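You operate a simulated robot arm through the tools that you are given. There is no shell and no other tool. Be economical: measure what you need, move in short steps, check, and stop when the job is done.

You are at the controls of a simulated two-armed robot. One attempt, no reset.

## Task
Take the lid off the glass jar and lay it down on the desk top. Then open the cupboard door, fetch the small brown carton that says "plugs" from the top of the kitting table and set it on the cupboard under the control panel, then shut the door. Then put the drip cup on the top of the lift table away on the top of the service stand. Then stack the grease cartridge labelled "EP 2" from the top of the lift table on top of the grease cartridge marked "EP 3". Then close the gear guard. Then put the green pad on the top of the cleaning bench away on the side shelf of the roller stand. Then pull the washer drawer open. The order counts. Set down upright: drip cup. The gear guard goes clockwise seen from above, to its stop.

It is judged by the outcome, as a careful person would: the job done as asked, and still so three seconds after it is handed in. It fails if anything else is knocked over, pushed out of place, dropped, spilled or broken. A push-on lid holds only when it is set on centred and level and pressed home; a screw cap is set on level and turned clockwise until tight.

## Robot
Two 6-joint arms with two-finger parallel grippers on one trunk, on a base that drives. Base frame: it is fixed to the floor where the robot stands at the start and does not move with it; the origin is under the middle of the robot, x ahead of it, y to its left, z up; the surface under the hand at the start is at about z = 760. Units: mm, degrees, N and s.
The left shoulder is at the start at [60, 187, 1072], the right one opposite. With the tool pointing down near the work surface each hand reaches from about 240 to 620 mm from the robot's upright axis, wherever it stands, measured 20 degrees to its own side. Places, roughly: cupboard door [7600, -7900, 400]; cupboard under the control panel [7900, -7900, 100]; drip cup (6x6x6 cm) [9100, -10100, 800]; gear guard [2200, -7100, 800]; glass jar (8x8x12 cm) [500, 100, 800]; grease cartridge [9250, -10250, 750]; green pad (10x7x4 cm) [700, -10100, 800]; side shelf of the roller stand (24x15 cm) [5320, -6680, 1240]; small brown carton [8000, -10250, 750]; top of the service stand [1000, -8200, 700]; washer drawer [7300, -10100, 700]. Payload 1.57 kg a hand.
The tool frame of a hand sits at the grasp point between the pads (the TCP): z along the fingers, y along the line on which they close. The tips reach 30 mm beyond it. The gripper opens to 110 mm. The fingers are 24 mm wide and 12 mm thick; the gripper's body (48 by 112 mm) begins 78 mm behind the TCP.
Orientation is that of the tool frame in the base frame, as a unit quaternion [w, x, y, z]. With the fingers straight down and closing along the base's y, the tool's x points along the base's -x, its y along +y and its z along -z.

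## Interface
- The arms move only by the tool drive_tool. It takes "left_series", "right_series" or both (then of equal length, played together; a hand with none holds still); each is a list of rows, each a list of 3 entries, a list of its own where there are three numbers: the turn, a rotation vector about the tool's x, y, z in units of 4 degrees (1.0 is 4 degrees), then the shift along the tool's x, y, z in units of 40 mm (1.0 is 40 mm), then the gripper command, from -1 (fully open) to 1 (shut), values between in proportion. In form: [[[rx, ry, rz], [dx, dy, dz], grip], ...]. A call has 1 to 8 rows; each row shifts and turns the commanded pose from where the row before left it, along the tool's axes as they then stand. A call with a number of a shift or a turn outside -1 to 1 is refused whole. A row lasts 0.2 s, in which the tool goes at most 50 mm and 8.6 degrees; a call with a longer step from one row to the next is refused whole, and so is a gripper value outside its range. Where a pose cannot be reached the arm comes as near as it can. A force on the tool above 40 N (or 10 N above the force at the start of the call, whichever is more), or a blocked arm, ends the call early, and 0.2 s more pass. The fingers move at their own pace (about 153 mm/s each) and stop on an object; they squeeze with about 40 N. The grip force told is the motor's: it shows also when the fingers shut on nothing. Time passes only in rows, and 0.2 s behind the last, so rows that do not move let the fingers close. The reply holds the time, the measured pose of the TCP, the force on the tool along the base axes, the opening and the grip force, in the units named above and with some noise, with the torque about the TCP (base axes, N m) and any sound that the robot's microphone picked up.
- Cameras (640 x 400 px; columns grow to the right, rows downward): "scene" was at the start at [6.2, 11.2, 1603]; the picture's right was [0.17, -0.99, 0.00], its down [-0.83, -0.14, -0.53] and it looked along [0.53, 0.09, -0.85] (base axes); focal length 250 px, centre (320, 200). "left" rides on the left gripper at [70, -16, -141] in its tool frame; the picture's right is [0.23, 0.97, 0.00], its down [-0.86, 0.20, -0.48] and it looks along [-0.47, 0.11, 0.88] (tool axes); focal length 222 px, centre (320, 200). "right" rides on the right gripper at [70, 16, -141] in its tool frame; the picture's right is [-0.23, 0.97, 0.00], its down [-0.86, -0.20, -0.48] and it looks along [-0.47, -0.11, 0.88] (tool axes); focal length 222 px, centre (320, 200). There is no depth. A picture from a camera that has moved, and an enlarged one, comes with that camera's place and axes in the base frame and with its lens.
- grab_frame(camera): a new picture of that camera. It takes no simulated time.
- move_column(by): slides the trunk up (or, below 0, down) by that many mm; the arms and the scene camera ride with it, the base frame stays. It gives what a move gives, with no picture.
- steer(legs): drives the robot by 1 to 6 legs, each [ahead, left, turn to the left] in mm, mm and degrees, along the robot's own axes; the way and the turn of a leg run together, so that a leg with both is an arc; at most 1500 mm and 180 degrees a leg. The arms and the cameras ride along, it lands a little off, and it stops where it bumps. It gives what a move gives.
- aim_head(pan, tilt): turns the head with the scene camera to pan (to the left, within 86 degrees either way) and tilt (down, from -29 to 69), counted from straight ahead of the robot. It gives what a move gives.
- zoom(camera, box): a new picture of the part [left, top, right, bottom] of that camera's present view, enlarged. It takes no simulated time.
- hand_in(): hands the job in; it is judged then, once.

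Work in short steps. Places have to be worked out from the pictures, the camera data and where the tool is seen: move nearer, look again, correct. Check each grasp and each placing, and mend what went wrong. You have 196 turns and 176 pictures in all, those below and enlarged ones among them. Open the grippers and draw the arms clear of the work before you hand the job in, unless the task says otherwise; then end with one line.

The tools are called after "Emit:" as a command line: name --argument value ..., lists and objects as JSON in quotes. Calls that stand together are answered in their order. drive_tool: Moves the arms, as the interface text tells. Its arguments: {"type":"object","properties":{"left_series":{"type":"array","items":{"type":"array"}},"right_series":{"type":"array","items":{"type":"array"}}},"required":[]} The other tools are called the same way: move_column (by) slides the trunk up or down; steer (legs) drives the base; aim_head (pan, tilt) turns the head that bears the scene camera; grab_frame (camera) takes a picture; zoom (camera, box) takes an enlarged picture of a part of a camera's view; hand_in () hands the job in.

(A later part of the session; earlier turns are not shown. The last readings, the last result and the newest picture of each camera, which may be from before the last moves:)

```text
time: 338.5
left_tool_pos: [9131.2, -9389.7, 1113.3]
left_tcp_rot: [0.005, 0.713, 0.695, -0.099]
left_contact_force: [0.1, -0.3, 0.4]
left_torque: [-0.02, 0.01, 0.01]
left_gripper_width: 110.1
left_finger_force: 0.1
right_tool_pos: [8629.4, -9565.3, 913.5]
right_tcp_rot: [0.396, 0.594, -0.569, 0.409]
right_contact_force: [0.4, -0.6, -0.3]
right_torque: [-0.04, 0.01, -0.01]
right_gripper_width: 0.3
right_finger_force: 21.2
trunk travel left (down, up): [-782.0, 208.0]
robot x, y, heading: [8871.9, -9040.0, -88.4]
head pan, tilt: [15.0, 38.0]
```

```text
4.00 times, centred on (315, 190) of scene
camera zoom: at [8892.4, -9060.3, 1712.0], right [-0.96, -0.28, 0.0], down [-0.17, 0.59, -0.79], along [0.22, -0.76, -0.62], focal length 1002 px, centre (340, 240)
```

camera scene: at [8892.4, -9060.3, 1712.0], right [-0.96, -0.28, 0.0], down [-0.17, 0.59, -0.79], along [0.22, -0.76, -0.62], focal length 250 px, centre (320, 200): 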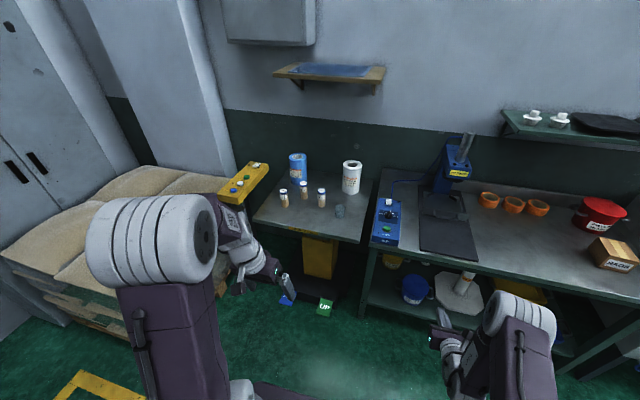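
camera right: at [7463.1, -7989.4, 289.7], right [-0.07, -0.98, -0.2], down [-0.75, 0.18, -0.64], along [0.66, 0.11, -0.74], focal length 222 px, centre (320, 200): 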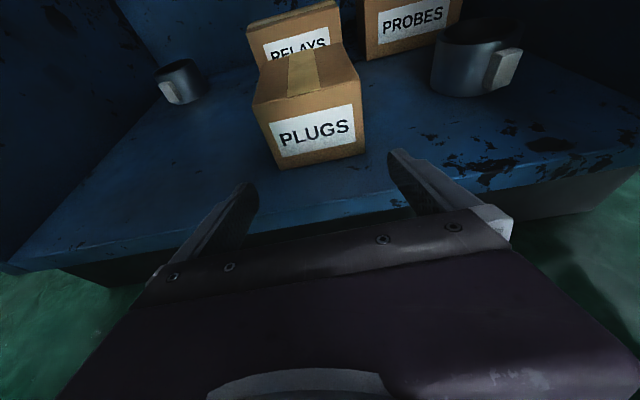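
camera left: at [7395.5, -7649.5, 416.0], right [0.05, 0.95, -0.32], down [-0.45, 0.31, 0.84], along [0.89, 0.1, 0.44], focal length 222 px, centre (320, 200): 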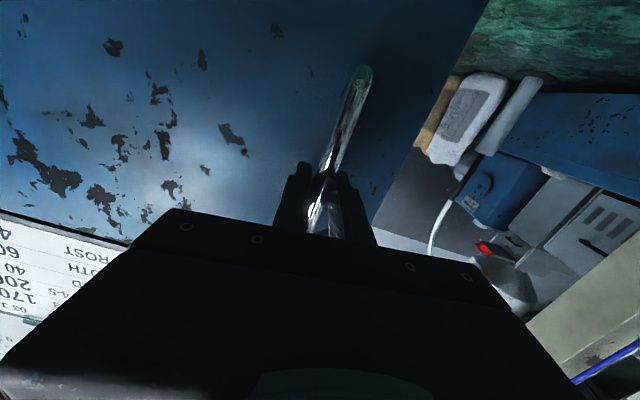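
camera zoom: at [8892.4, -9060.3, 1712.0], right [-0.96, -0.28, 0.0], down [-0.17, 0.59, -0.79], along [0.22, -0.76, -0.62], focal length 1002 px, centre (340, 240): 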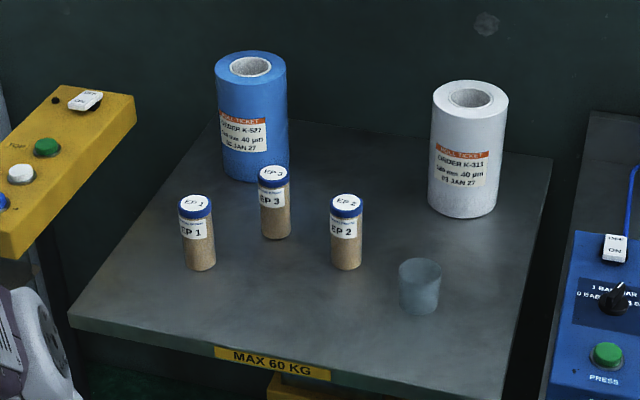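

EP 3 is in the back middle, EP 2 right, and the drip cup front right at ≈(9074,-10079). I level the left hand and pitch the right hand down out of the way.

Emit:
drive_tool --left_series '[[[-0.625, 0.71, 0], [0, 0, 0], -1], [[-0.625, 0.71, 0], [0, 0, 0], -1], [[-0.625, 0.71, 0], [0, 0, 0], -1], [[0, 0, 0], [0, 0, 0], -1], [[0, 0, 0], [0, 0, 0], -1], [[0, 0, 0], [0, 0, 0], -1], [[0, 0, 0], [0, 0, 0], -1], [[0, 0, 0], [0, 0, 0], -1]]' --right_series '[[[0, -1, 0], [0.8, 0, 0], -1], [[0, -1, 0], [0.8, 0, 0], -1], [[0, -1, 0], [0.8, 0, 0], -1], [[0, -1, 0], [0, 0, 0], -1], [[0, -1, 0], [0, 0, 0], -1], [[0, -1, 0], [0, 0, 0], -1], [[0, -1, 0], [0, 0, 0], -1], [[0, -1, 0], [0, 0, 0], -1]]'

Emit:
drive_tool --right_series '[[[0, -1, 0], [0, 0, 0], -1], [[0, -1, 0], [0, 0, 0], -1], [[0, -1, 0], [0, 0, 0], -1], [[0, -1, 0], [0, 0, 0], -1], [[0, -1, 0], [0, 0, 0], -1], [[0, -1, 0], [0, 0, 0], -1], [[0, -1, 0], [0, 0, 0], -1], [[0, -1, 0], [0, 0, 0], -1]]'

Emit:
steer --legs '[[0, -47, -1.6]]'

```text
time: 340.3
left_tool_pos: [9132.6, -9389.4, 1113.7]
left_tcp_rot: [0.001, 0.717, 0.698, 0.001]
left_contact_force: [-1.1, -0.6, 0.3]
left_torque: [-0.02, -0.02, 0.04]
left_gripper_width: 109.9
left_finger_force: 0.1
right_tool_pos: [8627.2, -9606.0, 1000.5]
right_tcp_rot: [0.223, 0.683, -0.657, 0.228]
right_contact_force: [-0.6, 0.6, -0.1]
right_torque: [0.03, -0.02, -0.03]
right_gripper_width: 110.0
right_finger_force: 0.1
right hand out of reach, approached as far as the arm can: row 2
trunk travel left (down, up): [-782.0, 208.0]
robot x, y, heading: [8874.1, -9034.7, -88.7]
head pan, tilt: [15.0, 38.0]
```

```text
time: 342.1
left_tool_pos: [9132.0, -9391.8, 1114.7]
left_tcp_rot: [0.001, 0.716, 0.698, 0.001]
left_contact_force: [0.2, -0.3, -0.2]
left_torque: [-0.02, 0.0, -0.01]
left_gripper_width: 109.8
left_finger_force: 0.0
right_tool_pos: [8650.3, -9609.5, 1002.4]
right_tcp_rot: [0.115, 0.715, -0.666, 0.182]
right_contact_force: [-0.1, 0.7, 0.1]
right_torque: [0.01, 0.03, 0.0]
right_gripper_width: 110.1
right_finger_force: 0.0
right hand out of reach, approached as far as the arm can: row 2, 3, 4, 5, 6, 7, 8
trunk travel left (down, up): [-782.0, 208.0]
robot x, y, heading: [8872.5, -9035.5, -88.6]
head pan, tilt: [15.0, 38.0]
```

```text
time: 343.0
left_tool_pos: [9082.5, -9398.6, 1112.3]
left_tcp_rot: [-0.002, 0.726, 0.688, -0.002]
left_contact_force: [0.5, 0.2, -0.6]
left_torque: [-0.03, 0.05, -0.02]
left_gripper_width: 110.0
left_finger_force: 0.1
right_tool_pos: [8592.5, -9602.8, 1004.0]
right_tcp_rot: [0.121, 0.706, -0.675, 0.179]
right_contact_force: [0.5, 0.1, -0.1]
right_torque: [0.03, 0.06, -0.03]
right_gripper_width: 110.0
right_finger_force: 0.1
trunk travel left (down, up): [-782.0, 208.0]
robot x, y, heading: [8824.3, -9039.0, -90.2]
head pan, tilt: [15.0, 38.0]
```

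I draw the right hand back and up.

Emit:
drive_tool --right_series '[[[0, 0, 0], [-0.7, -0.08, -0.72], -1], [[0, 0, 0], [-0.7, -0.08, -0.72], -1], [[0, 0, 0], [-0.7, -0.08, -0.72], -1], [[0, 0, 0], [-0.7, -0.08, -0.72], -1]]'

Emit:
steer --legs '[[300, 0, 0]]'

Emit:
aim_head --pan 10 --tilt 50

Emit:
grab_frame --camera "scene"

Emit:
grab_frame --camera "left"

```text
time: 344.0
left_tool_pos: [9075.5, -9396.3, 1114.4]
left_tcp_rot: [0.001, 0.725, 0.689, 0.0]
left_contact_force: [0.8, 0.6, 0.1]
left_torque: [-0.01, 0.02, -0.02]
left_gripper_width: 110.3
left_finger_force: 0.1
right_tool_pos: [8589.3, -9451.1, 1060.8]
right_tcp_rot: [0.118, 0.705, -0.675, 0.182]
right_contact_force: [-0.1, 0.1, -0.7]
right_torque: [0.03, 0.01, 0.0]
right_gripper_width: 110.0
right_finger_force: 0.2
trunk travel left (down, up): [-782.0, 208.0]
robot x, y, heading: [8828.1, -9034.5, -90.3]
head pan, tilt: [15.0, 38.0]
```

```text
time: 346.0
left_tool_pos: [9072.3, -9692.5, 1114.5]
left_tcp_rot: [0.0, 0.727, 0.686, 0.001]
left_contact_force: [0.3, -0.1, -0.4]
left_torque: [0.01, 0.01, 0.02]
left_gripper_width: 109.9
left_finger_force: 0.0
right_tool_pos: [8585.9, -9748.6, 1060.8]
right_tcp_rot: [0.118, 0.705, -0.675, 0.181]
right_contact_force: [0.5, 0.2, -0.2]
right_torque: [-0.04, 0.01, 0.01]
right_gripper_width: 109.8
right_finger_force: 0.2
trunk travel left (down, up): [-782.0, 208.0]
robot x, y, heading: [8823.9, -9335.4, -90.1]
head pan, tilt: [15.0, 38.0]
```

```text
time: 346.8
left_tool_pos: [9072.5, -9695.4, 1112.1]
left_tcp_rot: [0.0, 0.727, 0.687, 0.001]
left_contact_force: [0.2, -1.0, -0.9]
left_torque: [0.0, -0.03, 0.03]
left_gripper_width: 110.1
left_finger_force: 0.1
right_tool_pos: [8585.7, -9750.4, 1060.2]
right_tcp_rot: [0.118, 0.705, -0.676, 0.181]
right_contact_force: [0.7, 0.7, -0.1]
right_torque: [0.01, -0.03, 0.04]
right_gripper_width: 110.1
right_finger_force: 0.1
trunk travel left (down, up): [-782.0, 208.0]
robot x, y, heading: [8825.7, -9336.0, -90.5]
head pan, tilt: [10.0, 50.0]
```

```text
74 pictures are left
camera scene: at [8834.1, -9351.1, 1694.9], right [-0.99, -0.17, 0.0], down [-0.13, 0.76, -0.64], along [0.11, -0.63, -0.77], focal length 250 px, centre (320, 200)
```

scene: 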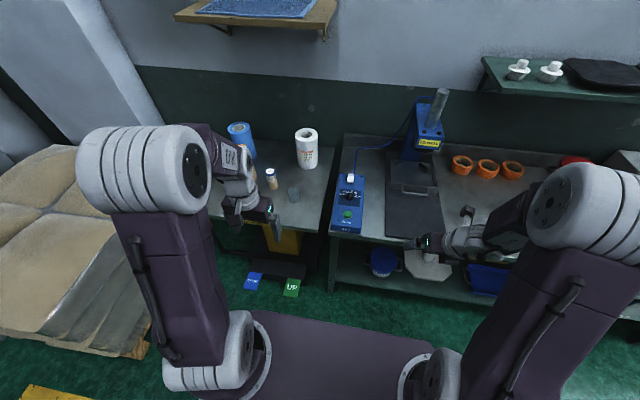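

```text
73 pictures are left
camera left: at [9060.2, -9623.6, 1254.9], right [0.98, 0.17, 0.0], down [0.15, -0.87, 0.48], along [0.08, -0.47, -0.88], focal length 222 px, centre (320, 200)
```

left: 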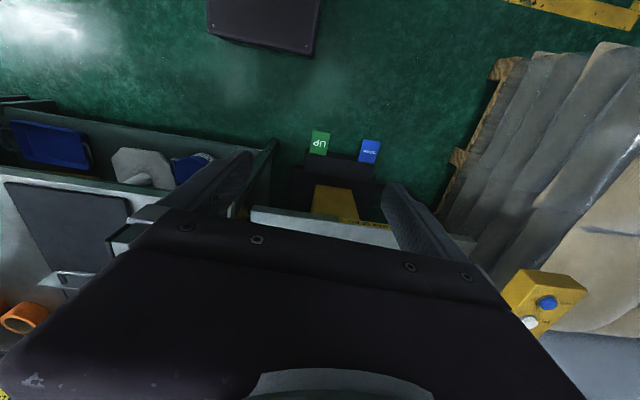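

Base front is ~235 mm ahead of the axis; pedals are at y≈-9930. I advance 220 mm and extend the left hand over the cup at height.

Emit:
steer --legs '[[220, 0, 0.3]]'

Emit:
drive_tool --left_series '[[[0, 0, 0], [-1, 0, 0], -1], [[0, 0, 0], [-1, 0, 0], -1], [[0, 0, 0], [-1, 0, 0], -1], [[0, 0, 0], [-0.9, 0, 0.5], -1], [[0, 0, 0], [0, 0, 1], -1], [[0, 0, 0], [0, 0, 1], -1]]'

Emit:
grab_frame --camera "left"

Emit:
zoom --camera "scene" --box '[200, 130, 350, 250]'

```text
time: 348.4
left_tool_pos: [9070.7, -9910.4, 1113.5]
left_tcp_rot: [0.001, 0.727, 0.687, 0.0]
left_contact_force: [-0.1, 1.0, 0.1]
left_torque: [0.02, -0.02, -0.02]
left_gripper_width: 109.9
left_finger_force: 0.0
right_tool_pos: [8584.6, -9967.4, 1060.7]
right_tcp_rot: [0.118, 0.705, -0.676, 0.181]
right_contact_force: [0.5, 0.2, -0.3]
right_torque: [0.0, -0.02, -0.01]
right_gripper_width: 110.1
right_finger_force: 0.0
trunk travel left (down, up): [-782.0, 208.0]
robot x, y, heading: [8820.8, -9551.4, -90.3]
head pan, tilt: [10.0, 50.0]
```

```text
time: 349.9
left_tool_pos: [9062.2, -10069.8, 1010.2]
left_tcp_rot: [0.0, 0.726, 0.687, 0.0]
left_contact_force: [0.5, -0.1, -0.6]
left_torque: [0.0, 0.01, 0.03]
left_gripper_width: 110.0
left_finger_force: 0.0
right_tool_pos: [8584.9, -9969.6, 1058.5]
right_tcp_rot: [0.118, 0.705, -0.675, 0.18]
right_contact_force: [0.8, 0.7, -0.1]
right_torque: [0.01, -0.01, 0.04]
right_gripper_width: 109.9
right_finger_force: 0.0
trunk travel left (down, up): [-782.0, 208.0]
robot x, y, heading: [8825.7, -9552.7, -90.5]
head pan, tilt: [10.0, 50.0]
```

```text
72 pictures are left
camera left: at [9048.7, -9999.0, 1152.3], right [0.98, 0.17, 0.0], down [0.15, -0.87, 0.48], along [0.08, -0.47, -0.88], focal length 222 px, centre (320, 200)
```

left: 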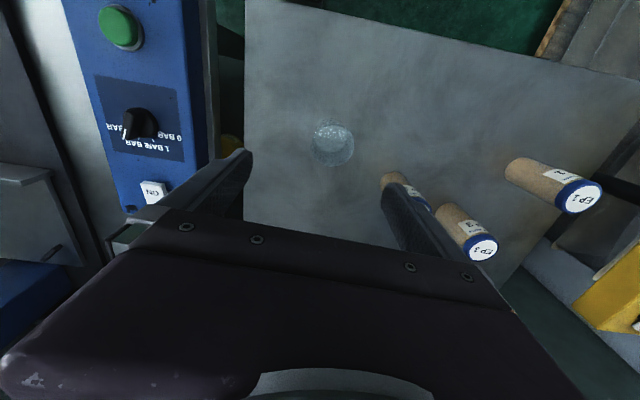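

```text
3.33 times, centred on (275, 190) of scene
camera zoom: at [8833.2, -9569.7, 1694.9], right [-0.99, -0.17, 0.0], down [-0.13, 0.76, -0.64], along [0.11, -0.63, -0.77], focal length 835 px, centre (470, 233)
```

zoom: 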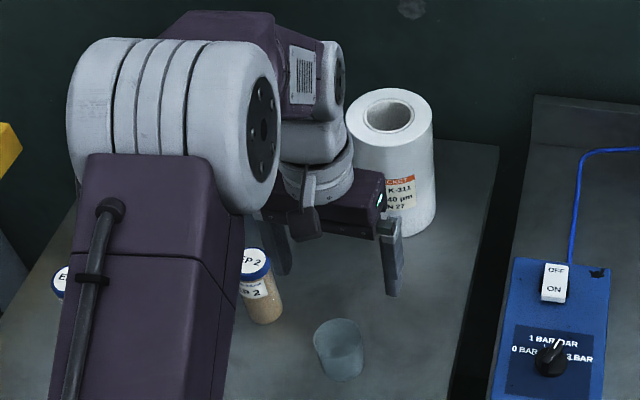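

Cup at ≈(9080,-10075). I align, narrow the opening to ~88 mm, and descend around it.

Emit:
drive_tool --left_series '[[[0, 0, 0], [-0.12, 0.45, 0.6], -0.6], [[0, 0, 0], [0, 0, 1], -0.6], [[0, 0, 0], [0, 0, 1], -0.6], [[0, 0, 0], [0, 0, 0.4], -0.6], [[0, 0, 0], [0, 0, 0], -0.6]]'

Emit:
grab_frame --camera "left"

```text
time: 351.1
left_tool_pos: [9079.7, -10073.4, 893.0]
left_tcp_rot: [0.001, 0.727, 0.687, 0.001]
left_contact_force: [0.1, -1.0, -0.3]
left_torque: [0.05, 0.01, -0.01]
left_gripper_width: 87.8
left_finger_force: 0.1
right_tool_pos: [8585.4, -9967.2, 1059.9]
right_tcp_rot: [0.118, 0.705, -0.675, 0.181]
right_contact_force: [0.2, -0.6, -0.4]
right_torque: [-0.02, -0.03, 0.0]
right_gripper_width: 109.7
right_finger_force: 0.1
trunk travel left (down, up): [-782.0, 208.0]
robot x, y, heading: [8821.9, -9549.8, -90.4]
head pan, tilt: [10.0, 50.0]
```

```text
70 pictures are left
camera left: at [9067.6, -10001.7, 1034.1], right [0.98, 0.17, 0.0], down [0.15, -0.87, 0.48], along [0.08, -0.47, -0.88], focal length 222 px, centre (320, 200)
```

left: 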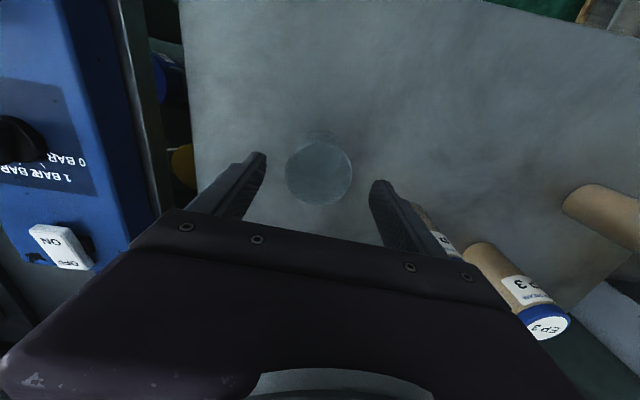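

The cup is centred between the fingers. I descend 50 mm and close.

Emit:
drive_tool --left_series '[[[0, 0, 0], [0, 0, 0.8], -0.6], [[0, 0, 0], [0, 0, 0.45], -0.6], [[0, 0, 0], [0, 0, 0], -0.2], [[0, 0, 0], [0, 0, 0], 0.2], [[0, 0, 0], [0, 0, 0], 1], [[0, 0, 0], [0, 0, 0], 1]]'

Emit:
drive_tool --left_series '[[[0, 0, 0], [0, 0, -0.3], 1], [[0, 0, 0], [0, 0, -0.7], 1], [[0, 0, 0], [0, 0, -1], 1], [[0, 0, 0], [0, 0, -1], 1], [[0, 0, 0], [0, 0, -1], 1]]'

Emit:
grab_frame --camera "left"

```text
time: 352.4
left_tool_pos: [9079.8, -10072.4, 843.3]
left_tcp_rot: [0.0, 0.726, 0.687, 0.001]
left_contact_force: [-0.9, -0.2, 0.8]
left_torque: [-0.01, -0.03, -0.02]
left_gripper_width: 56.1
left_finger_force: 40.4
right_tool_pos: [8585.4, -9968.6, 1059.7]
right_tcp_rot: [0.118, 0.705, -0.676, 0.181]
right_contact_force: [-0.6, 0.0, -0.4]
right_torque: [0.02, 0.02, -0.01]
right_gripper_width: 110.2
right_finger_force: 0.0
trunk travel left (down, up): [-782.0, 208.0]
robot x, y, heading: [8823.0, -9551.8, -90.6]
head pan, tilt: [10.0, 50.0]
```

```text
time: 353.6
left_tool_pos: [9080.0, -10074.0, 1003.4]
left_tcp_rot: [0.0, 0.727, 0.687, 0.001]
left_contact_force: [0.2, 0.9, -1.2]
left_torque: [0.01, 0.04, -0.01]
left_gripper_width: 56.3
left_finger_force: 39.9
right_tool_pos: [8584.6, -9968.1, 1060.3]
right_tcp_rot: [0.119, 0.705, -0.675, 0.181]
right_contact_force: [0.2, -0.3, -0.6]
right_torque: [-0.02, 0.03, -0.03]
right_gripper_width: 110.2
right_finger_force: 0.0
trunk travel left (down, up): [-782.0, 208.0]
robot x, y, heading: [8823.2, -9553.9, -90.3]
head pan, tilt: [10.0, 50.0]
```

```text
69 pictures are left
camera left: at [9067.6, -10001.9, 1145.0], right [0.98, 0.17, 0.0], down [0.15, -0.87, 0.48], along [0.08, -0.47, -0.88], focal length 222 px, centre (320, 200)
```

left: 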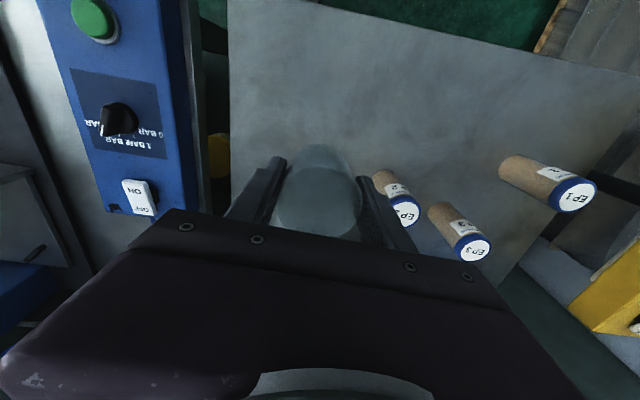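

Cup lifted (56 mm grip, level). I retract the arm, back off, turn west and drive along the lane.

Emit:
drive_tool --left_series '[[[0, 0, 0], [1, 0, -0.5], 1], [[0, 0, 0], [1, 0, -0.5], 1], [[0, 0, 0], [1, 0, -0.5], 1], [[0, 0, 0], [1, 0, 0], 1]]'

Emit:
steer --legs '[[-530, 0, 0], [0, 0, -89.5], [1500, 0, 0], [1500, 0, 0], [1000, 0, 0]]'

Emit:
aim_head --pan 0 --tilt 20

Emit:
grab_frame --camera "scene"

```text
time: 354.6
left_tool_pos: [9090.9, -9915.1, 1065.7]
left_tcp_rot: [0.0, 0.727, 0.687, 0.0]
left_contact_force: [0.1, 0.2, 0.7]
left_torque: [-0.06, 0.0, -0.03]
left_gripper_width: 56.1
left_finger_force: 40.0
right_tool_pos: [8585.1, -9966.6, 1060.3]
right_tcp_rot: [0.119, 0.705, -0.675, 0.181]
right_contact_force: [-0.6, -0.3, -0.3]
right_torque: [0.01, -0.06, 0.0]
right_gripper_width: 109.8
right_finger_force: 0.0
trunk travel left (down, up): [-782.0, 208.0]
robot x, y, heading: [8824.3, -9552.9, -90.6]
head pan, tilt: [10.0, 50.0]
```

```text
time: 380.2
left_tool_pos: [4504.9, -9282.9, 1065.3]
left_tcp_rot: [0.001, 1.0, -0.02, 0.0]
left_contact_force: [-1.1, 0.2, -1.0]
left_torque: [-0.04, 0.02, 0.0]
left_gripper_width: 56.4
left_finger_force: 40.3
right_tool_pos: [4445.1, -8777.0, 1060.3]
right_tcp_rot: [-0.211, -0.029, 0.976, -0.046]
right_contact_force: [-0.5, 0.1, 0.2]
right_torque: [0.04, -0.03, -0.01]
right_gripper_width: 110.1
right_finger_force: 0.1
trunk travel left (down, up): [-782.0, 208.0]
robot x, y, heading: [4864.8, -9008.2, -179.4]
head pan, tilt: [10.0, 50.0]
```

```text
time: 381.2
left_tool_pos: [4503.3, -9281.9, 1063.9]
left_tcp_rot: [0.0, 1.0, -0.02, 0.0]
left_contact_force: [-0.2, -1.0, 0.3]
left_torque: [0.0, 0.01, 0.01]
left_gripper_width: 56.2
left_finger_force: 39.5
right_tool_pos: [4443.4, -8776.6, 1060.3]
right_tcp_rot: [-0.21, -0.029, 0.976, -0.046]
right_contact_force: [-0.2, 0.3, 0.0]
right_torque: [-0.03, 0.01, 0.0]
right_gripper_width: 109.8
right_finger_force: 0.1
trunk travel left (down, up): [-782.0, 208.0]
robot x, y, heading: [4865.7, -9008.6, -179.3]
head pan, tilt: [0.0, 20.0]
```

```text
68 pictures are left
camera scene: at [4829.6, -9007.4, 1740.4], right [-0.01, 1.0, 0.0], down [0.34, 0.0, -0.94], along [-0.94, -0.01, -0.34], focal length 250 px, centre (320, 200)
```

scene: 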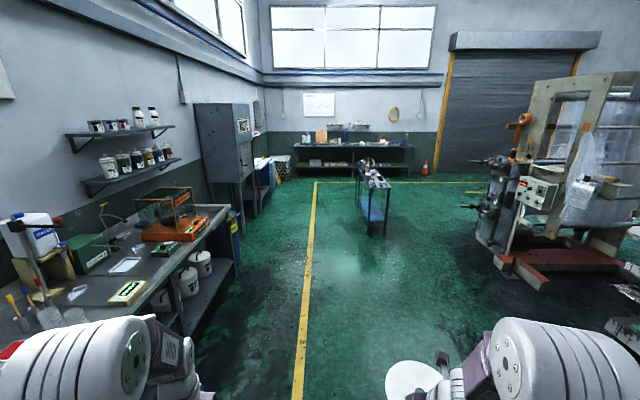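

Path is clear; service stand ahead right. I drive 3.5 m and turn to face the stand.

Emit:
steer --legs '[[1500, 30, 0], [1500, 30, 0], [500, 0, 0], [0, 0, -90]]'

Emit:
aim_head --pan 0 --tilt 40

Emit:
grab_frame --camera "scene"

```text
refused: leg 1 is longer than a leg can be; nothing moved
```

```text
time: 382.0
left_tool_pos: [4503.2, -9282.0, 1064.1]
left_tcp_rot: [0.002, 1.0, -0.02, 0.001]
left_contact_force: [-0.6, 0.5, -0.3]
left_torque: [0.01, -0.02, -0.04]
left_gripper_width: 56.3
left_finger_force: 40.1
right_tool_pos: [4444.5, -8776.5, 1060.6]
right_tcp_rot: [-0.211, -0.029, 0.976, -0.046]
right_contact_force: [0.2, -0.2, 0.3]
right_torque: [0.0, 0.01, 0.02]
right_gripper_width: 110.1
right_finger_force: 0.0
trunk travel left (down, up): [-782.0, 208.0]
robot x, y, heading: [4865.8, -9008.4, -179.7]
head pan, tilt: [0.0, 40.0]
```

```text
67 pictures are left
camera scene: at [4837.6, -9007.2, 1709.1], right [-0.01, 1.0, 0.0], down [0.64, 0.01, -0.77], along [-0.77, -0.01, -0.64], focal length 250 px, centre (320, 200)
```

scene: 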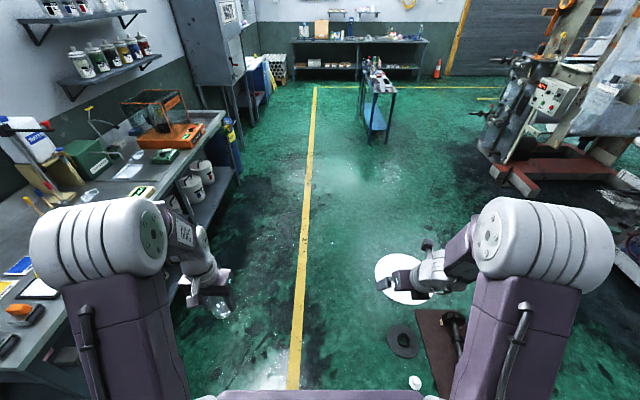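

I shift slightly left (y≈-9070) to keep clear of floor items and drive on.

Emit:
steer --legs '[[0, 60, 0], [1500, 0, 0], [1500, 0, 0], [500, 0, 0], [0, 0, -90]]'

Emit:
grab_frame --camera "scene"

```text
time: 403.1
left_tool_pos: [1110.2, -8674.5, 1065.2]
left_tcp_rot: [0.0, -0.704, 0.711, 0.001]
left_contact_force: [0.5, -0.2, -0.7]
left_torque: [-0.02, -0.02, -0.01]
left_gripper_width: 56.4
left_finger_force: 40.2
right_tool_pos: [1613.7, -8599.6, 1059.7]
right_tcp_rot: [-0.183, 0.659, 0.721, 0.114]
right_contact_force: [0.1, 0.4, -0.5]
right_torque: [0.03, -0.03, 0.02]
right_gripper_width: 110.0
right_finger_force: 0.0
trunk travel left (down, up): [-782.0, 208.0]
robot x, y, heading: [1399.6, -9023.2, 92.3]
head pan, tilt: [0.0, 40.0]
```

```text
66 pictures are left
camera scene: at [1394.2, -9001.9, 1709.0], right [1.0, 0.04, 0.0], down [0.03, -0.64, -0.77], along [-0.03, 0.77, -0.64], focal length 250 px, centre (320, 200)
```

scene: 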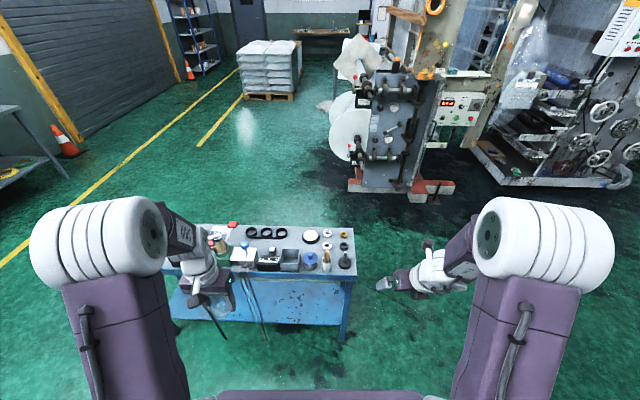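

Emit:
zoom --camera "scene" --box '[160, 210, 370, 320]'

```text
3.05 times, centred on (265, 265) of scene
camera zoom: at [1394.2, -9001.9, 1709.0], right [1.0, 0.04, 0.0], down [0.03, -0.64, -0.77], along [-0.03, 0.77, -0.64], focal length 763 px, centre (488, 2)
```

zoom: 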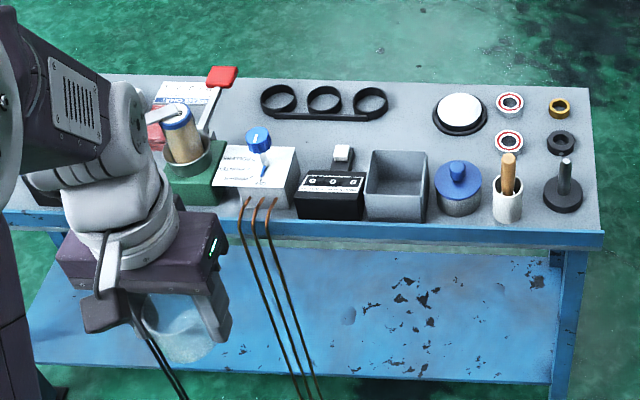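

The free spot on the stand is near (1225,-8200), behind the grey bin and in front of the ring bracket. I align the base: right 95 mm, straighten, ahead 330 mm.

Emit:
steer --legs '[[0, -95, -2.3], [330, 0, 0]]'

Emit:
aim_head --pan 10 --tilt 55

Emit:
grab_frame --camera "scene"

Emit:
grab_frame --camera "left"

```text
time: 406.1
left_tool_pos: [1220.4, -8331.4, 1064.9]
left_tcp_rot: [-0.001, -0.688, 0.726, 0.001]
left_contact_force: [0.1, -0.3, 0.2]
left_torque: [-0.01, 0.03, 0.01]
left_gripper_width: 56.5
left_finger_force: 39.5
right_tool_pos: [1727.1, -8278.4, 1060.3]
right_tcp_rot: [-0.181, 0.675, 0.706, 0.119]
right_contact_force: [0.2, 0.2, 0.0]
right_torque: [0.04, 0.02, 0.02]
right_gripper_width: 110.0
right_finger_force: 0.1
trunk travel left (down, up): [-782.0, 208.0]
robot x, y, heading: [1491.9, -8696.1, 89.9]
head pan, tilt: [0.0, 40.0]
```

```text
time: 406.8
left_tool_pos: [1221.1, -8331.1, 1064.2]
left_tcp_rot: [-0.001, -0.688, 0.726, 0.0]
left_contact_force: [0.2, 0.1, -0.9]
left_torque: [0.0, 0.0, 0.0]
left_gripper_width: 56.2
left_finger_force: 39.5
right_tool_pos: [1727.1, -8276.7, 1059.7]
right_tcp_rot: [-0.181, 0.674, 0.707, 0.117]
right_contact_force: [0.3, 0.1, 0.4]
right_torque: [-0.01, -0.01, 0.0]
right_gripper_width: 109.8
right_finger_force: 0.0
trunk travel left (down, up): [-782.0, 208.0]
robot x, y, heading: [1490.5, -8696.1, 89.7]
head pan, tilt: [10.0, 55.0]
```

```text
64 pictures are left
camera scene: at [1478.0, -8683.0, 1688.4], right [0.99, 0.17, 0.0], down [0.14, -0.81, -0.57], along [-0.1, 0.57, -0.82], focal length 250 px, centre (320, 200)
```

scene: 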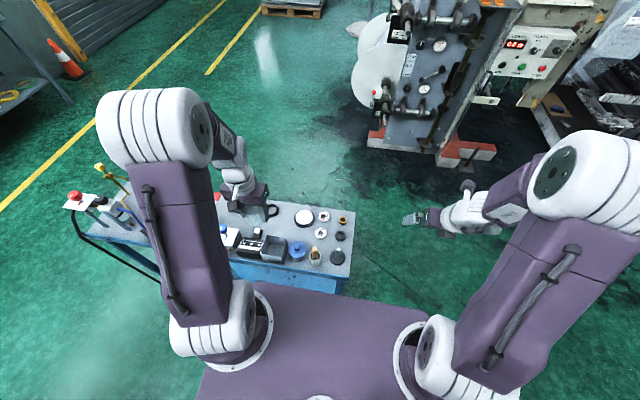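

```text
63 pictures are left
camera left: at [1233.5, -8399.3, 1205.7], right [-0.98, -0.18, 0.0], down [-0.15, 0.86, 0.48], along [-0.09, 0.47, -0.88], focal length 222 px, centre (320, 200)
```

left: 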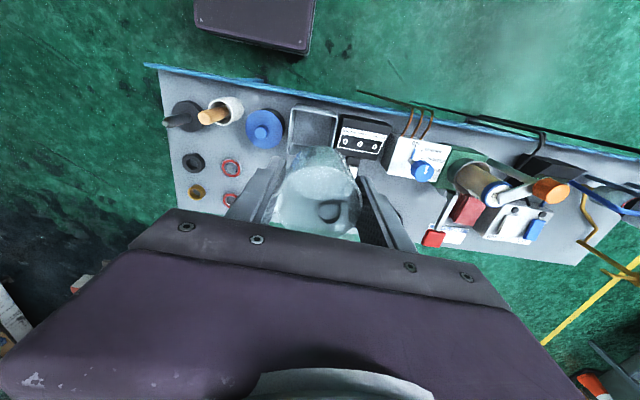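

The bin is at (1234,-8320), consistent. I extend the hand to (1225,-8200) and lower partly, then check.

Emit:
drive_tool --left_series '[[[0, 0, 0], [-0.82, 0, 0], 1], [[0, 0, 0], [-0.82, 0, 0], 1], [[0, 0, 0], [-0.82, 0, 0], 1], [[0, 0, 0], [-0.82, 0, 0], 1], [[0, 0, 0], [0, 0, 0.8], 1], [[0, 0, 0], [0, 0, 0.9], 1], [[0, 0, 0], [0, 0, 0.9], 1], [[0, 0, 0], [0, 0, 0.9], 1]]'

Emit:
grab_frame --camera "left"

Emit:
zoom --camera "scene" --box '[200, 160, 360, 280]'

```text
time: 408.6
left_tool_pos: [1225.6, -8200.2, 925.5]
left_tcp_rot: [-0.002, -0.688, 0.726, 0.0]
left_contact_force: [-0.6, 0.2, -0.5]
left_torque: [-0.02, -0.04, -0.01]
left_gripper_width: 56.2
left_finger_force: 40.3
right_tool_pos: [1727.1, -8276.6, 1059.2]
right_tcp_rot: [-0.181, 0.675, 0.706, 0.118]
right_contact_force: [-0.1, 0.2, 0.3]
right_torque: [0.03, 0.0, -0.02]
right_gripper_width: 109.8
right_finger_force: 0.1
trunk travel left (down, up): [-782.0, 208.0]
robot x, y, heading: [1493.5, -8693.7, 89.9]
head pan, tilt: [10.0, 55.0]
```

```text
62 pictures are left
camera left: at [1238.4, -8269.3, 1067.3], right [-0.98, -0.18, 0.0], down [-0.15, 0.86, 0.48], along [-0.09, 0.47, -0.88], focal length 222 px, centre (320, 200)
```

left: 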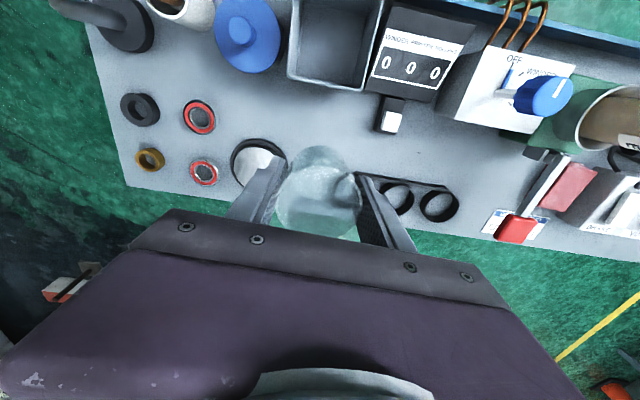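

```text
3.33 times, centred on (280, 220) of scene
camera zoom: at [1477.4, -8683.2, 1688.4], right [0.99, 0.17, 0.0], down [0.14, -0.81, -0.57], along [-0.1, 0.56, -0.82], focal length 835 px, centre (453, 133)
```

zoom: 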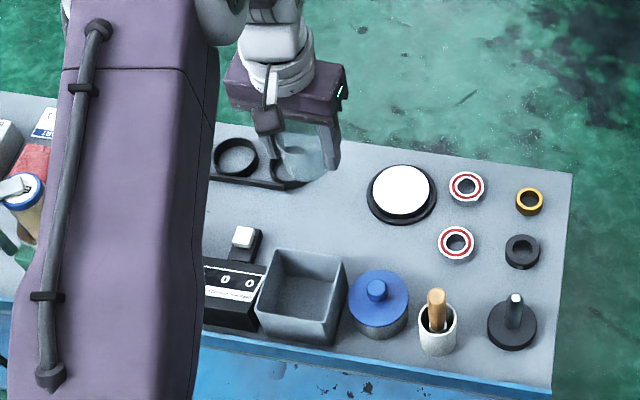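

Projected landing spot is clear but close to the white disc; I shift 10 mm away from it and 4 mm toward me, then descend to just above the top.

Emit:
drive_tool --left_series '[[[0, 0, 0], [0.1, 0.25, 0.4], 1], [[0, 0, 0], [0, 0, 0.8], 1], [[0, 0, 0], [0, 0, 0.8], 1], [[0, 0, 0], [0, 0, 0.6], 1], [[0, 0, 0], [0, 0, 0], 1]]'

Emit:
grab_frame --camera "left"

```text
time: 409.8
left_tool_pos: [1217.6, -8204.3, 819.6]
left_tcp_rot: [0.0, -0.689, 0.725, 0.001]
left_contact_force: [-0.2, 0.0, -0.7]
left_torque: [-0.04, 0.03, 0.02]
left_gripper_width: 56.2
left_finger_force: 39.6
right_tool_pos: [1726.8, -8278.3, 1059.5]
right_tcp_rot: [-0.181, 0.674, 0.706, 0.118]
right_contact_force: [0.3, 0.2, -0.1]
right_torque: [-0.02, 0.01, -0.02]
right_gripper_width: 110.0
right_finger_force: 0.0
trunk travel left (down, up): [-782.0, 208.0]
robot x, y, heading: [1492.2, -8693.1, 89.8]
head pan, tilt: [10.0, 55.0]
```

```text
60 pictures are left
camera left: at [1229.3, -8273.4, 960.5], right [-0.98, -0.18, 0.0], down [-0.15, 0.86, 0.48], along [-0.09, 0.47, -0.88], focal length 222 px, centre (320, 200)
```

left: 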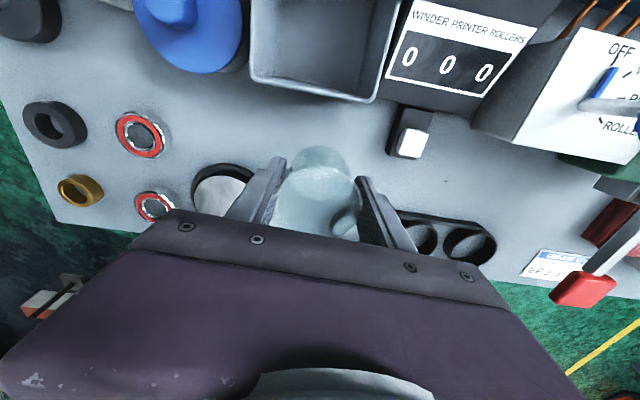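

Clear on all sides. I lower in small steps until contact.

Emit:
drive_tool --left_series '[[[0, 0, 0], [0, 0, 0.15], 1], [[0, 0, 0], [0, 0, 0.15], 1], [[0, 0, 0], [0, 0, 0.1], 1], [[0, 0, 0], [0, 0, 0], 1]]'

Emit:
drive_tool --left_series '[[[0, 0, 0], [0, 0, 0.1], 1], [[0, 0, 0], [0, 0, 0], 1]]'

```text
time: 410.8
left_tool_pos: [1216.4, -8203.0, 802.7]
left_tcp_rot: [-0.001, -0.689, 0.725, 0.001]
left_contact_force: [0.1, 0.0, -0.4]
left_torque: [-0.01, 0.0, 0.01]
left_gripper_width: 55.9
left_finger_force: 39.9
right_tool_pos: [1727.7, -8278.7, 1059.9]
right_tcp_rot: [-0.182, 0.674, 0.706, 0.118]
right_contact_force: [-0.3, -0.7, 0.3]
right_torque: [-0.01, 0.04, -0.02]
right_gripper_width: 109.9
right_finger_force: 0.1
trunk travel left (down, up): [-782.0, 208.0]
robot x, y, heading: [1493.7, -8695.0, 89.6]
head pan, tilt: [10.0, 55.0]
```

```text
time: 411.4
left_tool_pos: [1217.5, -8203.0, 799.0]
left_tcp_rot: [-0.001, -0.688, 0.725, 0.0]
left_contact_force: [0.2, 0.4, -0.1]
left_torque: [0.0, 0.04, 0.04]
left_gripper_width: 56.0
left_finger_force: 40.2
right_tool_pos: [1728.1, -8277.3, 1058.8]
right_tcp_rot: [-0.181, 0.674, 0.707, 0.117]
right_contact_force: [0.8, 0.8, -0.3]
right_torque: [0.01, 0.01, 0.01]
right_gripper_width: 110.1
right_finger_force: 0.0
trunk travel left (down, up): [-782.0, 208.0]
robot x, y, heading: [1491.0, -8694.8, 90.0]
head pan, tilt: [10.0, 55.0]
```

Emit:
drive_tool --left_series '[[[0, 0, 0], [0, 0, 0.1], 1], [[0, 0, 0], [0, 0, 0], 1]]'

Emit:
drive_tool --left_series '[[[0, 0, 0], [0, 0, 0.1], 1], [[0, 0, 0], [0, 0, 0], 1]]'

Emit:
drive_tool --left_series '[[[0, 0, 0], [0, 0, 0.06], 1], [[0, 0, 0], [0, 0, 0], 1]]'

```text
time: 412.0
left_tool_pos: [1217.6, -8203.1, 796.3]
left_tcp_rot: [0.0, -0.689, 0.725, 0.001]
left_contact_force: [-0.1, 0.4, 0.4]
left_torque: [-0.03, 0.02, 0.03]
left_gripper_width: 56.2
left_finger_force: 39.7
right_tool_pos: [1727.8, -8278.3, 1059.5]
right_tcp_rot: [-0.182, 0.674, 0.706, 0.118]
right_contact_force: [0.4, 0.4, -0.4]
right_torque: [-0.02, -0.03, -0.01]
right_gripper_width: 110.0
right_finger_force: 0.0
trunk travel left (down, up): [-782.0, 208.0]
robot x, y, heading: [1491.5, -8693.8, 90.0]
head pan, tilt: [10.0, 55.0]
```

```text
time: 412.6
left_tool_pos: [1217.8, -8204.1, 793.1]
left_tcp_rot: [-0.001, -0.688, 0.726, 0.0]
left_contact_force: [-0.4, 0.0, -0.2]
left_torque: [0.05, 0.02, 0.03]
left_gripper_width: 56.1
left_finger_force: 39.9
right_tool_pos: [1727.2, -8277.2, 1059.0]
right_tcp_rot: [-0.182, 0.674, 0.707, 0.118]
right_contact_force: [0.3, -0.3, 0.9]
right_torque: [-0.02, 0.0, 0.03]
right_gripper_width: 110.2
right_finger_force: 0.1
trunk travel left (down, up): [-782.0, 208.0]
robot x, y, heading: [1492.7, -8695.6, 89.9]
head pan, tilt: [10.0, 55.0]
```

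```text
time: 413.2
left_tool_pos: [1217.8, -8205.0, 789.5]
left_tcp_rot: [-0.001, -0.689, 0.725, 0.001]
left_contact_force: [0.8, 0.0, -0.5]
left_torque: [-0.04, 0.0, 0.0]
left_gripper_width: 56.1
left_finger_force: 39.8
right_tool_pos: [1727.1, -8276.5, 1060.0]
right_tcp_rot: [-0.181, 0.674, 0.707, 0.118]
right_contact_force: [-0.1, -1.2, -0.7]
right_torque: [-0.01, 0.01, -0.03]
right_gripper_width: 109.8
right_finger_force: 0.1
trunk travel left (down, up): [-782.0, 208.0]
robot x, y, heading: [1491.7, -8695.3, 90.0]
head pan, tilt: [10.0, 55.0]
```

Emit:
drive_tool --left_series '[[[0, 0, 0], [0, 0, 0.08], 1], [[0, 0, 0], [0, 0, 0], 1]]'

Emit:
drive_tool --left_series '[[[0, 0, 0], [0, 0, 0.08], 1], [[0, 0, 0], [0, 0, 0], 1]]'

Emit:
zoom --camera "left" --box '[240, 110, 400, 230]'

```text
time: 413.8
left_tool_pos: [1216.7, -8204.2, 785.8]
left_tcp_rot: [-0.001, -0.688, 0.726, 0.0]
left_contact_force: [0.2, 0.5, 0.3]
left_torque: [-0.01, -0.02, 0.01]
left_gripper_width: 56.2
left_finger_force: 40.0
right_tool_pos: [1726.4, -8278.0, 1058.9]
right_tcp_rot: [-0.181, 0.674, 0.706, 0.118]
right_contact_force: [0.8, 0.1, 0.5]
right_torque: [0.02, -0.03, 0.02]
right_gripper_width: 110.1
right_finger_force: 0.0
trunk travel left (down, up): [-782.0, 208.0]
robot x, y, heading: [1491.0, -8693.7, 89.9]
head pan, tilt: [10.0, 55.0]
```

```text
time: 414.4
left_tool_pos: [1216.0, -8204.1, 783.2]
left_tcp_rot: [-0.001, -0.689, 0.725, 0.0]
left_contact_force: [-0.4, 0.5, -0.3]
left_torque: [-0.01, 0.01, 0.01]
left_gripper_width: 56.0
left_finger_force: 39.8
right_tool_pos: [1727.4, -8278.0, 1059.4]
right_tcp_rot: [-0.181, 0.674, 0.706, 0.118]
right_contact_force: [-0.1, 0.2, -0.2]
right_torque: [0.04, 0.01, -0.01]
right_gripper_width: 110.0
right_finger_force: 0.1
trunk travel left (down, up): [-782.0, 208.0]
robot x, y, heading: [1492.0, -8696.1, 89.9]
head pan, tilt: [10.0, 55.0]
```

```text
3.33 times, centred on (320, 170) of left
camera zoom: at [1229.1, -8272.9, 925.0], right [-0.98, -0.18, 0.0], down [-0.15, 0.86, 0.48], along [-0.09, 0.47, -0.88], focal length 740 px, centre (320, 300)
```

zoom: 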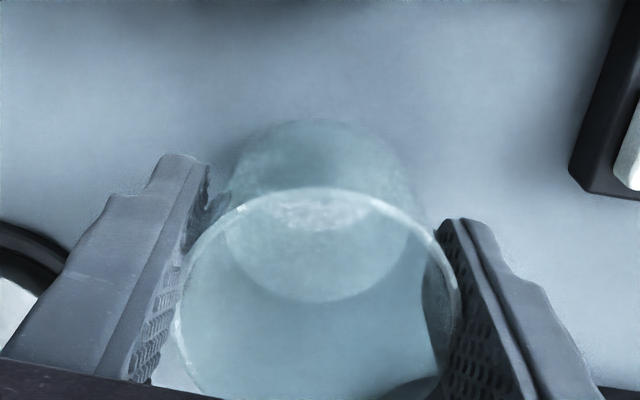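

Still free. I continue down.

Emit:
drive_tool --left_series '[[[0, 0, 0], [0, 0, 0.08], 1], [[0, 0, 0], [0, 0, 0.08], 1], [[0, 0, 0], [0, 0, 0], 1]]'

Emit:
drive_tool --left_series '[[[0, 0, 0], [0, 0, 0.06], 1], [[0, 0, 0], [0, 0, 0], 1]]'

```text
time: 415.2
left_tool_pos: [1216.3, -8204.8, 777.3]
left_tcp_rot: [-0.001, -0.688, 0.725, 0.001]
left_contact_force: [0.3, 1.0, 0.0]
left_torque: [-0.01, 0.01, -0.02]
left_gripper_width: 56.0
left_finger_force: 39.7
right_tool_pos: [1727.9, -8276.9, 1059.9]
right_tcp_rot: [-0.182, 0.674, 0.707, 0.117]
right_contact_force: [1.0, 0.0, -0.4]
right_torque: [-0.01, -0.01, -0.01]
right_gripper_width: 109.8
right_finger_force: 0.0
trunk travel left (down, up): [-782.0, 208.0]
robot x, y, heading: [1493.5, -8690.5, 89.5]
head pan, tilt: [10.0, 55.0]
```

```text
time: 415.8
left_tool_pos: [1217.1, -8204.8, 774.8]
left_tcp_rot: [-0.001, -0.688, 0.725, 0.001]
left_contact_force: [-0.7, -0.5, -0.4]
left_torque: [-0.03, 0.02, 0.0]
left_gripper_width: 56.2
left_finger_force: 40.0
right_tool_pos: [1727.8, -8277.2, 1060.2]
right_tcp_rot: [-0.181, 0.674, 0.706, 0.118]
right_contact_force: [0.1, 0.6, 0.1]
right_torque: [-0.01, 0.04, -0.03]
right_gripper_width: 110.0
right_finger_force: 0.1
trunk travel left (down, up): [-782.0, 208.0]
robot x, y, heading: [1489.9, -8693.3, 90.1]
head pan, tilt: [10.0, 55.0]
```

Emit:
drive_tool --left_series '[[[0, 0, 0], [0, 0, 0.08], 1], [[0, 0, 0], [0, 0, 0.08], 1], [[0, 0, 0], [0, 0, 0], 1]]'

Emit:
drive_tool --left_series '[[[0, 0, 0], [0, 0, 0.08], 1], [[0, 0, 0], [0, 0, 0], 1]]'

Emit:
zoom --camera "left" --box '[220, 90, 420, 240]'

```text
time: 416.6
left_tool_pos: [1216.7, -8204.4, 769.3]
left_tcp_rot: [0.0, -0.688, 0.725, 0.001]
left_contact_force: [0.2, 0.8, -1.2]
left_torque: [-0.03, -0.01, 0.0]
left_gripper_width: 56.0
left_finger_force: 39.6
right_tool_pos: [1727.9, -8278.0, 1060.5]
right_tcp_rot: [-0.182, 0.674, 0.706, 0.118]
right_contact_force: [-0.2, -0.4, 0.0]
right_torque: [-0.02, -0.01, 0.0]
right_gripper_width: 110.0
right_finger_force: 0.0
trunk travel left (down, up): [-782.0, 208.0]
robot x, y, heading: [1494.0, -8694.0, 89.7]
head pan, tilt: [10.0, 55.0]
```

```text
time: 417.2
left_tool_pos: [1217.3, -8203.6, 765.5]
left_tcp_rot: [0.0, -0.688, 0.726, 0.001]
left_contact_force: [0.0, -0.7, -0.3]
left_torque: [-0.02, 0.03, 0.01]
left_gripper_width: 56.1
left_finger_force: 39.8
right_tool_pos: [1728.0, -8277.7, 1059.1]
right_tcp_rot: [-0.181, 0.674, 0.707, 0.117]
right_contact_force: [0.9, -0.3, 0.4]
right_torque: [-0.01, 0.02, 0.0]
right_gripper_width: 110.0
right_finger_force: 0.1
trunk travel left (down, up): [-782.0, 208.0]
robot x, y, heading: [1494.4, -8695.4, 90.0]
head pan, tilt: [10.0, 55.0]
```

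```text
2.67 times, centred on (320, 165) of left
camera zoom: at [1229.8, -8272.3, 907.0], right [-0.98, -0.18, 0.0], down [-0.15, 0.86, 0.48], along [-0.09, 0.47, -0.88], focal length 592 px, centre (320, 293)
```

zoom: 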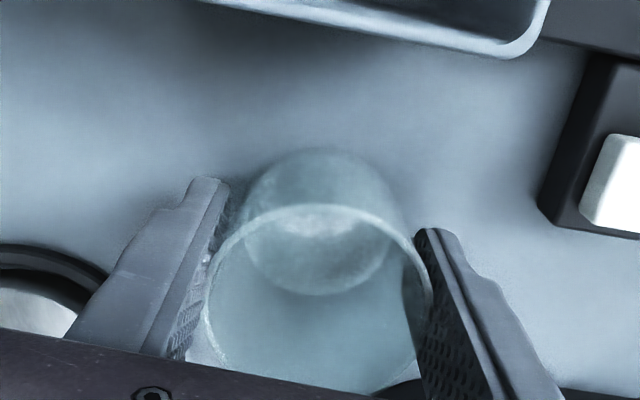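

Emit:
drive_tool --left_series '[[[0, 0, 0], [0, 0, 0.08], 1], [[0, 0, 0], [0, 0, 0.08], 1], [[0, 0, 0], [0, 0, 0], 1]]'

Emit:
drive_tool --left_series '[[[0, 0, 0], [0, 0, 0.08], 1], [[0, 0, 0], [0, 0, 0], 1]]'

Emit:
drive_tool --left_series '[[[0, 0, 0], [0, 0, 0.08], 1], [[0, 0, 0], [0, 0, 0], 1]]'

```text
time: 418.0
left_tool_pos: [1216.7, -8202.9, 760.5]
left_tcp_rot: [0.001, -0.689, 0.725, 0.003]
left_contact_force: [-2.0, 2.4, 27.1]
left_torque: [0.09, -0.04, 0.17]
left_gripper_width: 56.1
left_finger_force: 39.9
right_tool_pos: [1728.6, -8278.9, 1059.0]
right_tcp_rot: [-0.183, 0.674, 0.707, 0.117]
right_contact_force: [0.7, 0.4, -0.5]
right_torque: [0.01, 0.01, -0.01]
right_gripper_width: 109.8
right_finger_force: 0.0
trunk travel left (down, up): [-782.0, 208.0]
robot x, y, heading: [1493.3, -8691.6, 89.8]
head pan, tilt: [10.0, 55.0]
```

```text
time: 418.6
left_tool_pos: [1217.8, -8204.2, 755.7]
left_tcp_rot: [0.0, -0.688, 0.725, 0.003]
left_contact_force: [-0.8, 5.3, 25.2]
left_torque: [0.12, -0.11, 0.17]
left_gripper_width: 55.8
left_finger_force: 39.8
right_tool_pos: [1728.7, -8280.0, 1061.1]
right_tcp_rot: [-0.182, 0.674, 0.706, 0.118]
right_contact_force: [-0.3, -0.2, 0.1]
right_torque: [0.01, -0.01, -0.02]
right_gripper_width: 110.4
right_finger_force: 0.2
trunk travel left (down, up): [-782.0, 208.0]
robot x, y, heading: [1494.7, -8693.8, 89.8]
head pan, tilt: [10.0, 55.0]
```

```text
time: 419.2
left_tool_pos: [1216.9, -8206.2, 753.1]
left_tcp_rot: [0.0, -0.689, 0.725, 0.0]
left_contact_force: [0.5, 2.0, 22.9]
left_torque: [-0.02, -0.09, 0.06]
left_gripper_width: 54.8
left_finger_force: 39.8
right_tool_pos: [1727.8, -8278.6, 1060.2]
right_tcp_rot: [-0.182, 0.674, 0.706, 0.118]
right_contact_force: [-0.2, 0.2, 0.4]
right_torque: [-0.03, 0.03, -0.01]
right_gripper_width: 110.0
right_finger_force: 0.1
trunk travel left (down, up): [-782.0, 208.0]
robot x, y, heading: [1490.9, -8692.0, 90.0]
head pan, tilt: [10.0, 55.0]
```

The cup is on the top (surface ≈718). I relax upward, open moderately, and rise straight up.

Emit:
drive_tool --left_series '[[[0, 0, 0], [0, 0, -0.05], 1], [[0, 0, 0], [0, 0, 0], -0.1], [[0, 0, 0], [0, 0, 0], -0.35], [[0, 0, 0], [0, 0, 0], -0.35], [[0, 0, 0], [0, 0, -0.5], -0.35], [[0, 0, 0], [0, 0, -1], -0.35], [[0, 0, 0], [0, 0, -1], -0.35], [[0, 0, 0], [0, 0, -1], -0.35]]'

Emit:
drive_tool --left_series '[[[0, 0, 0], [0, 0, -1], -0.35], [[0, 0, 0], [0, 0, -1], -0.35], [[0, 0, 0], [0, 0, -1], -0.35], [[0, 0, 0], [0, 0, -1], -1], [[0, 0, 0], [1, 0, 0], -1], [[0, 0, 0], [1, 0, 0], -1], [[0, 0, 0], [1, 0, 0], -1]]'

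Emit:
zoom --camera "scene" --box '[200, 160, 360, 280]'

Emit:
grab_frame --camera "left"

```text
time: 421.0
left_tool_pos: [1218.1, -8204.5, 895.7]
left_tcp_rot: [0.0, -0.688, 0.725, 0.0]
left_contact_force: [0.4, 0.0, -0.3]
left_torque: [0.01, -0.01, 0.01]
left_gripper_width: 74.0
left_finger_force: 0.1
right_tool_pos: [1727.5, -8278.7, 1060.0]
right_tcp_rot: [-0.182, 0.674, 0.707, 0.117]
right_contact_force: [-0.6, 0.0, -0.6]
right_torque: [0.01, 0.01, -0.01]
right_gripper_width: 109.9
right_finger_force: 0.0
trunk travel left (down, up): [-782.0, 208.0]
robot x, y, heading: [1491.8, -8692.1, 90.1]
head pan, tilt: [10.0, 55.0]
```

```text
time: 422.6
left_tool_pos: [1210.3, -8324.4, 1053.3]
left_tcp_rot: [0.0, -0.689, 0.725, 0.0]
left_contact_force: [-0.4, -0.6, 0.5]
left_torque: [0.06, 0.05, 0.0]
left_gripper_width: 110.1
left_finger_force: 0.0
right_tool_pos: [1727.3, -8278.1, 1059.9]
right_tcp_rot: [-0.181, 0.674, 0.707, 0.118]
right_contact_force: [-0.3, 0.2, 0.6]
right_torque: [0.01, 0.03, 0.01]
right_gripper_width: 110.0
right_finger_force: 0.0
trunk travel left (down, up): [-782.0, 208.0]
robot x, y, heading: [1494.9, -8697.2, 89.8]
head pan, tilt: [10.0, 55.0]
```

```text
3.33 times, centred on (280, 220) of scene
camera zoom: at [1478.1, -8685.8, 1688.4], right [0.99, 0.17, 0.0], down [0.14, -0.81, -0.57], along [-0.1, 0.57, -0.82], focal length 835 px, centre (453, 133)
```

zoom: 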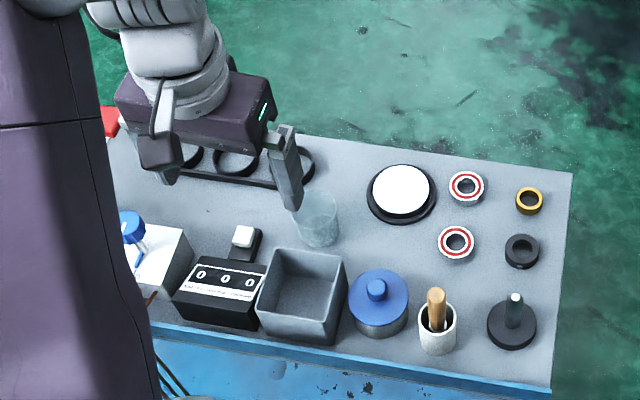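

```text
56 pictures are left
camera left: at [1222.9, -8394.3, 1194.6], right [-0.98, -0.18, 0.0], down [-0.15, 0.86, 0.48], along [-0.09, 0.47, -0.88], focal length 222 px, centre (320, 200)
```

left: 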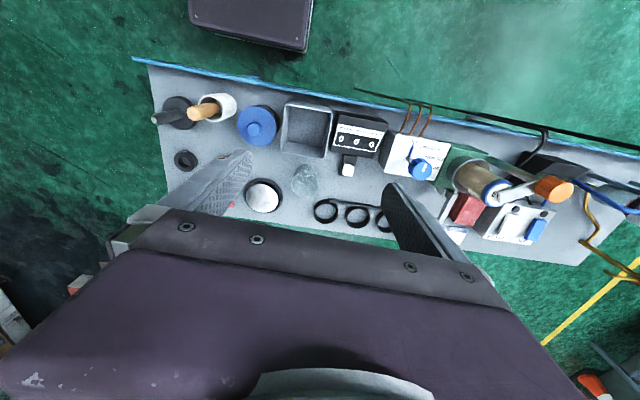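

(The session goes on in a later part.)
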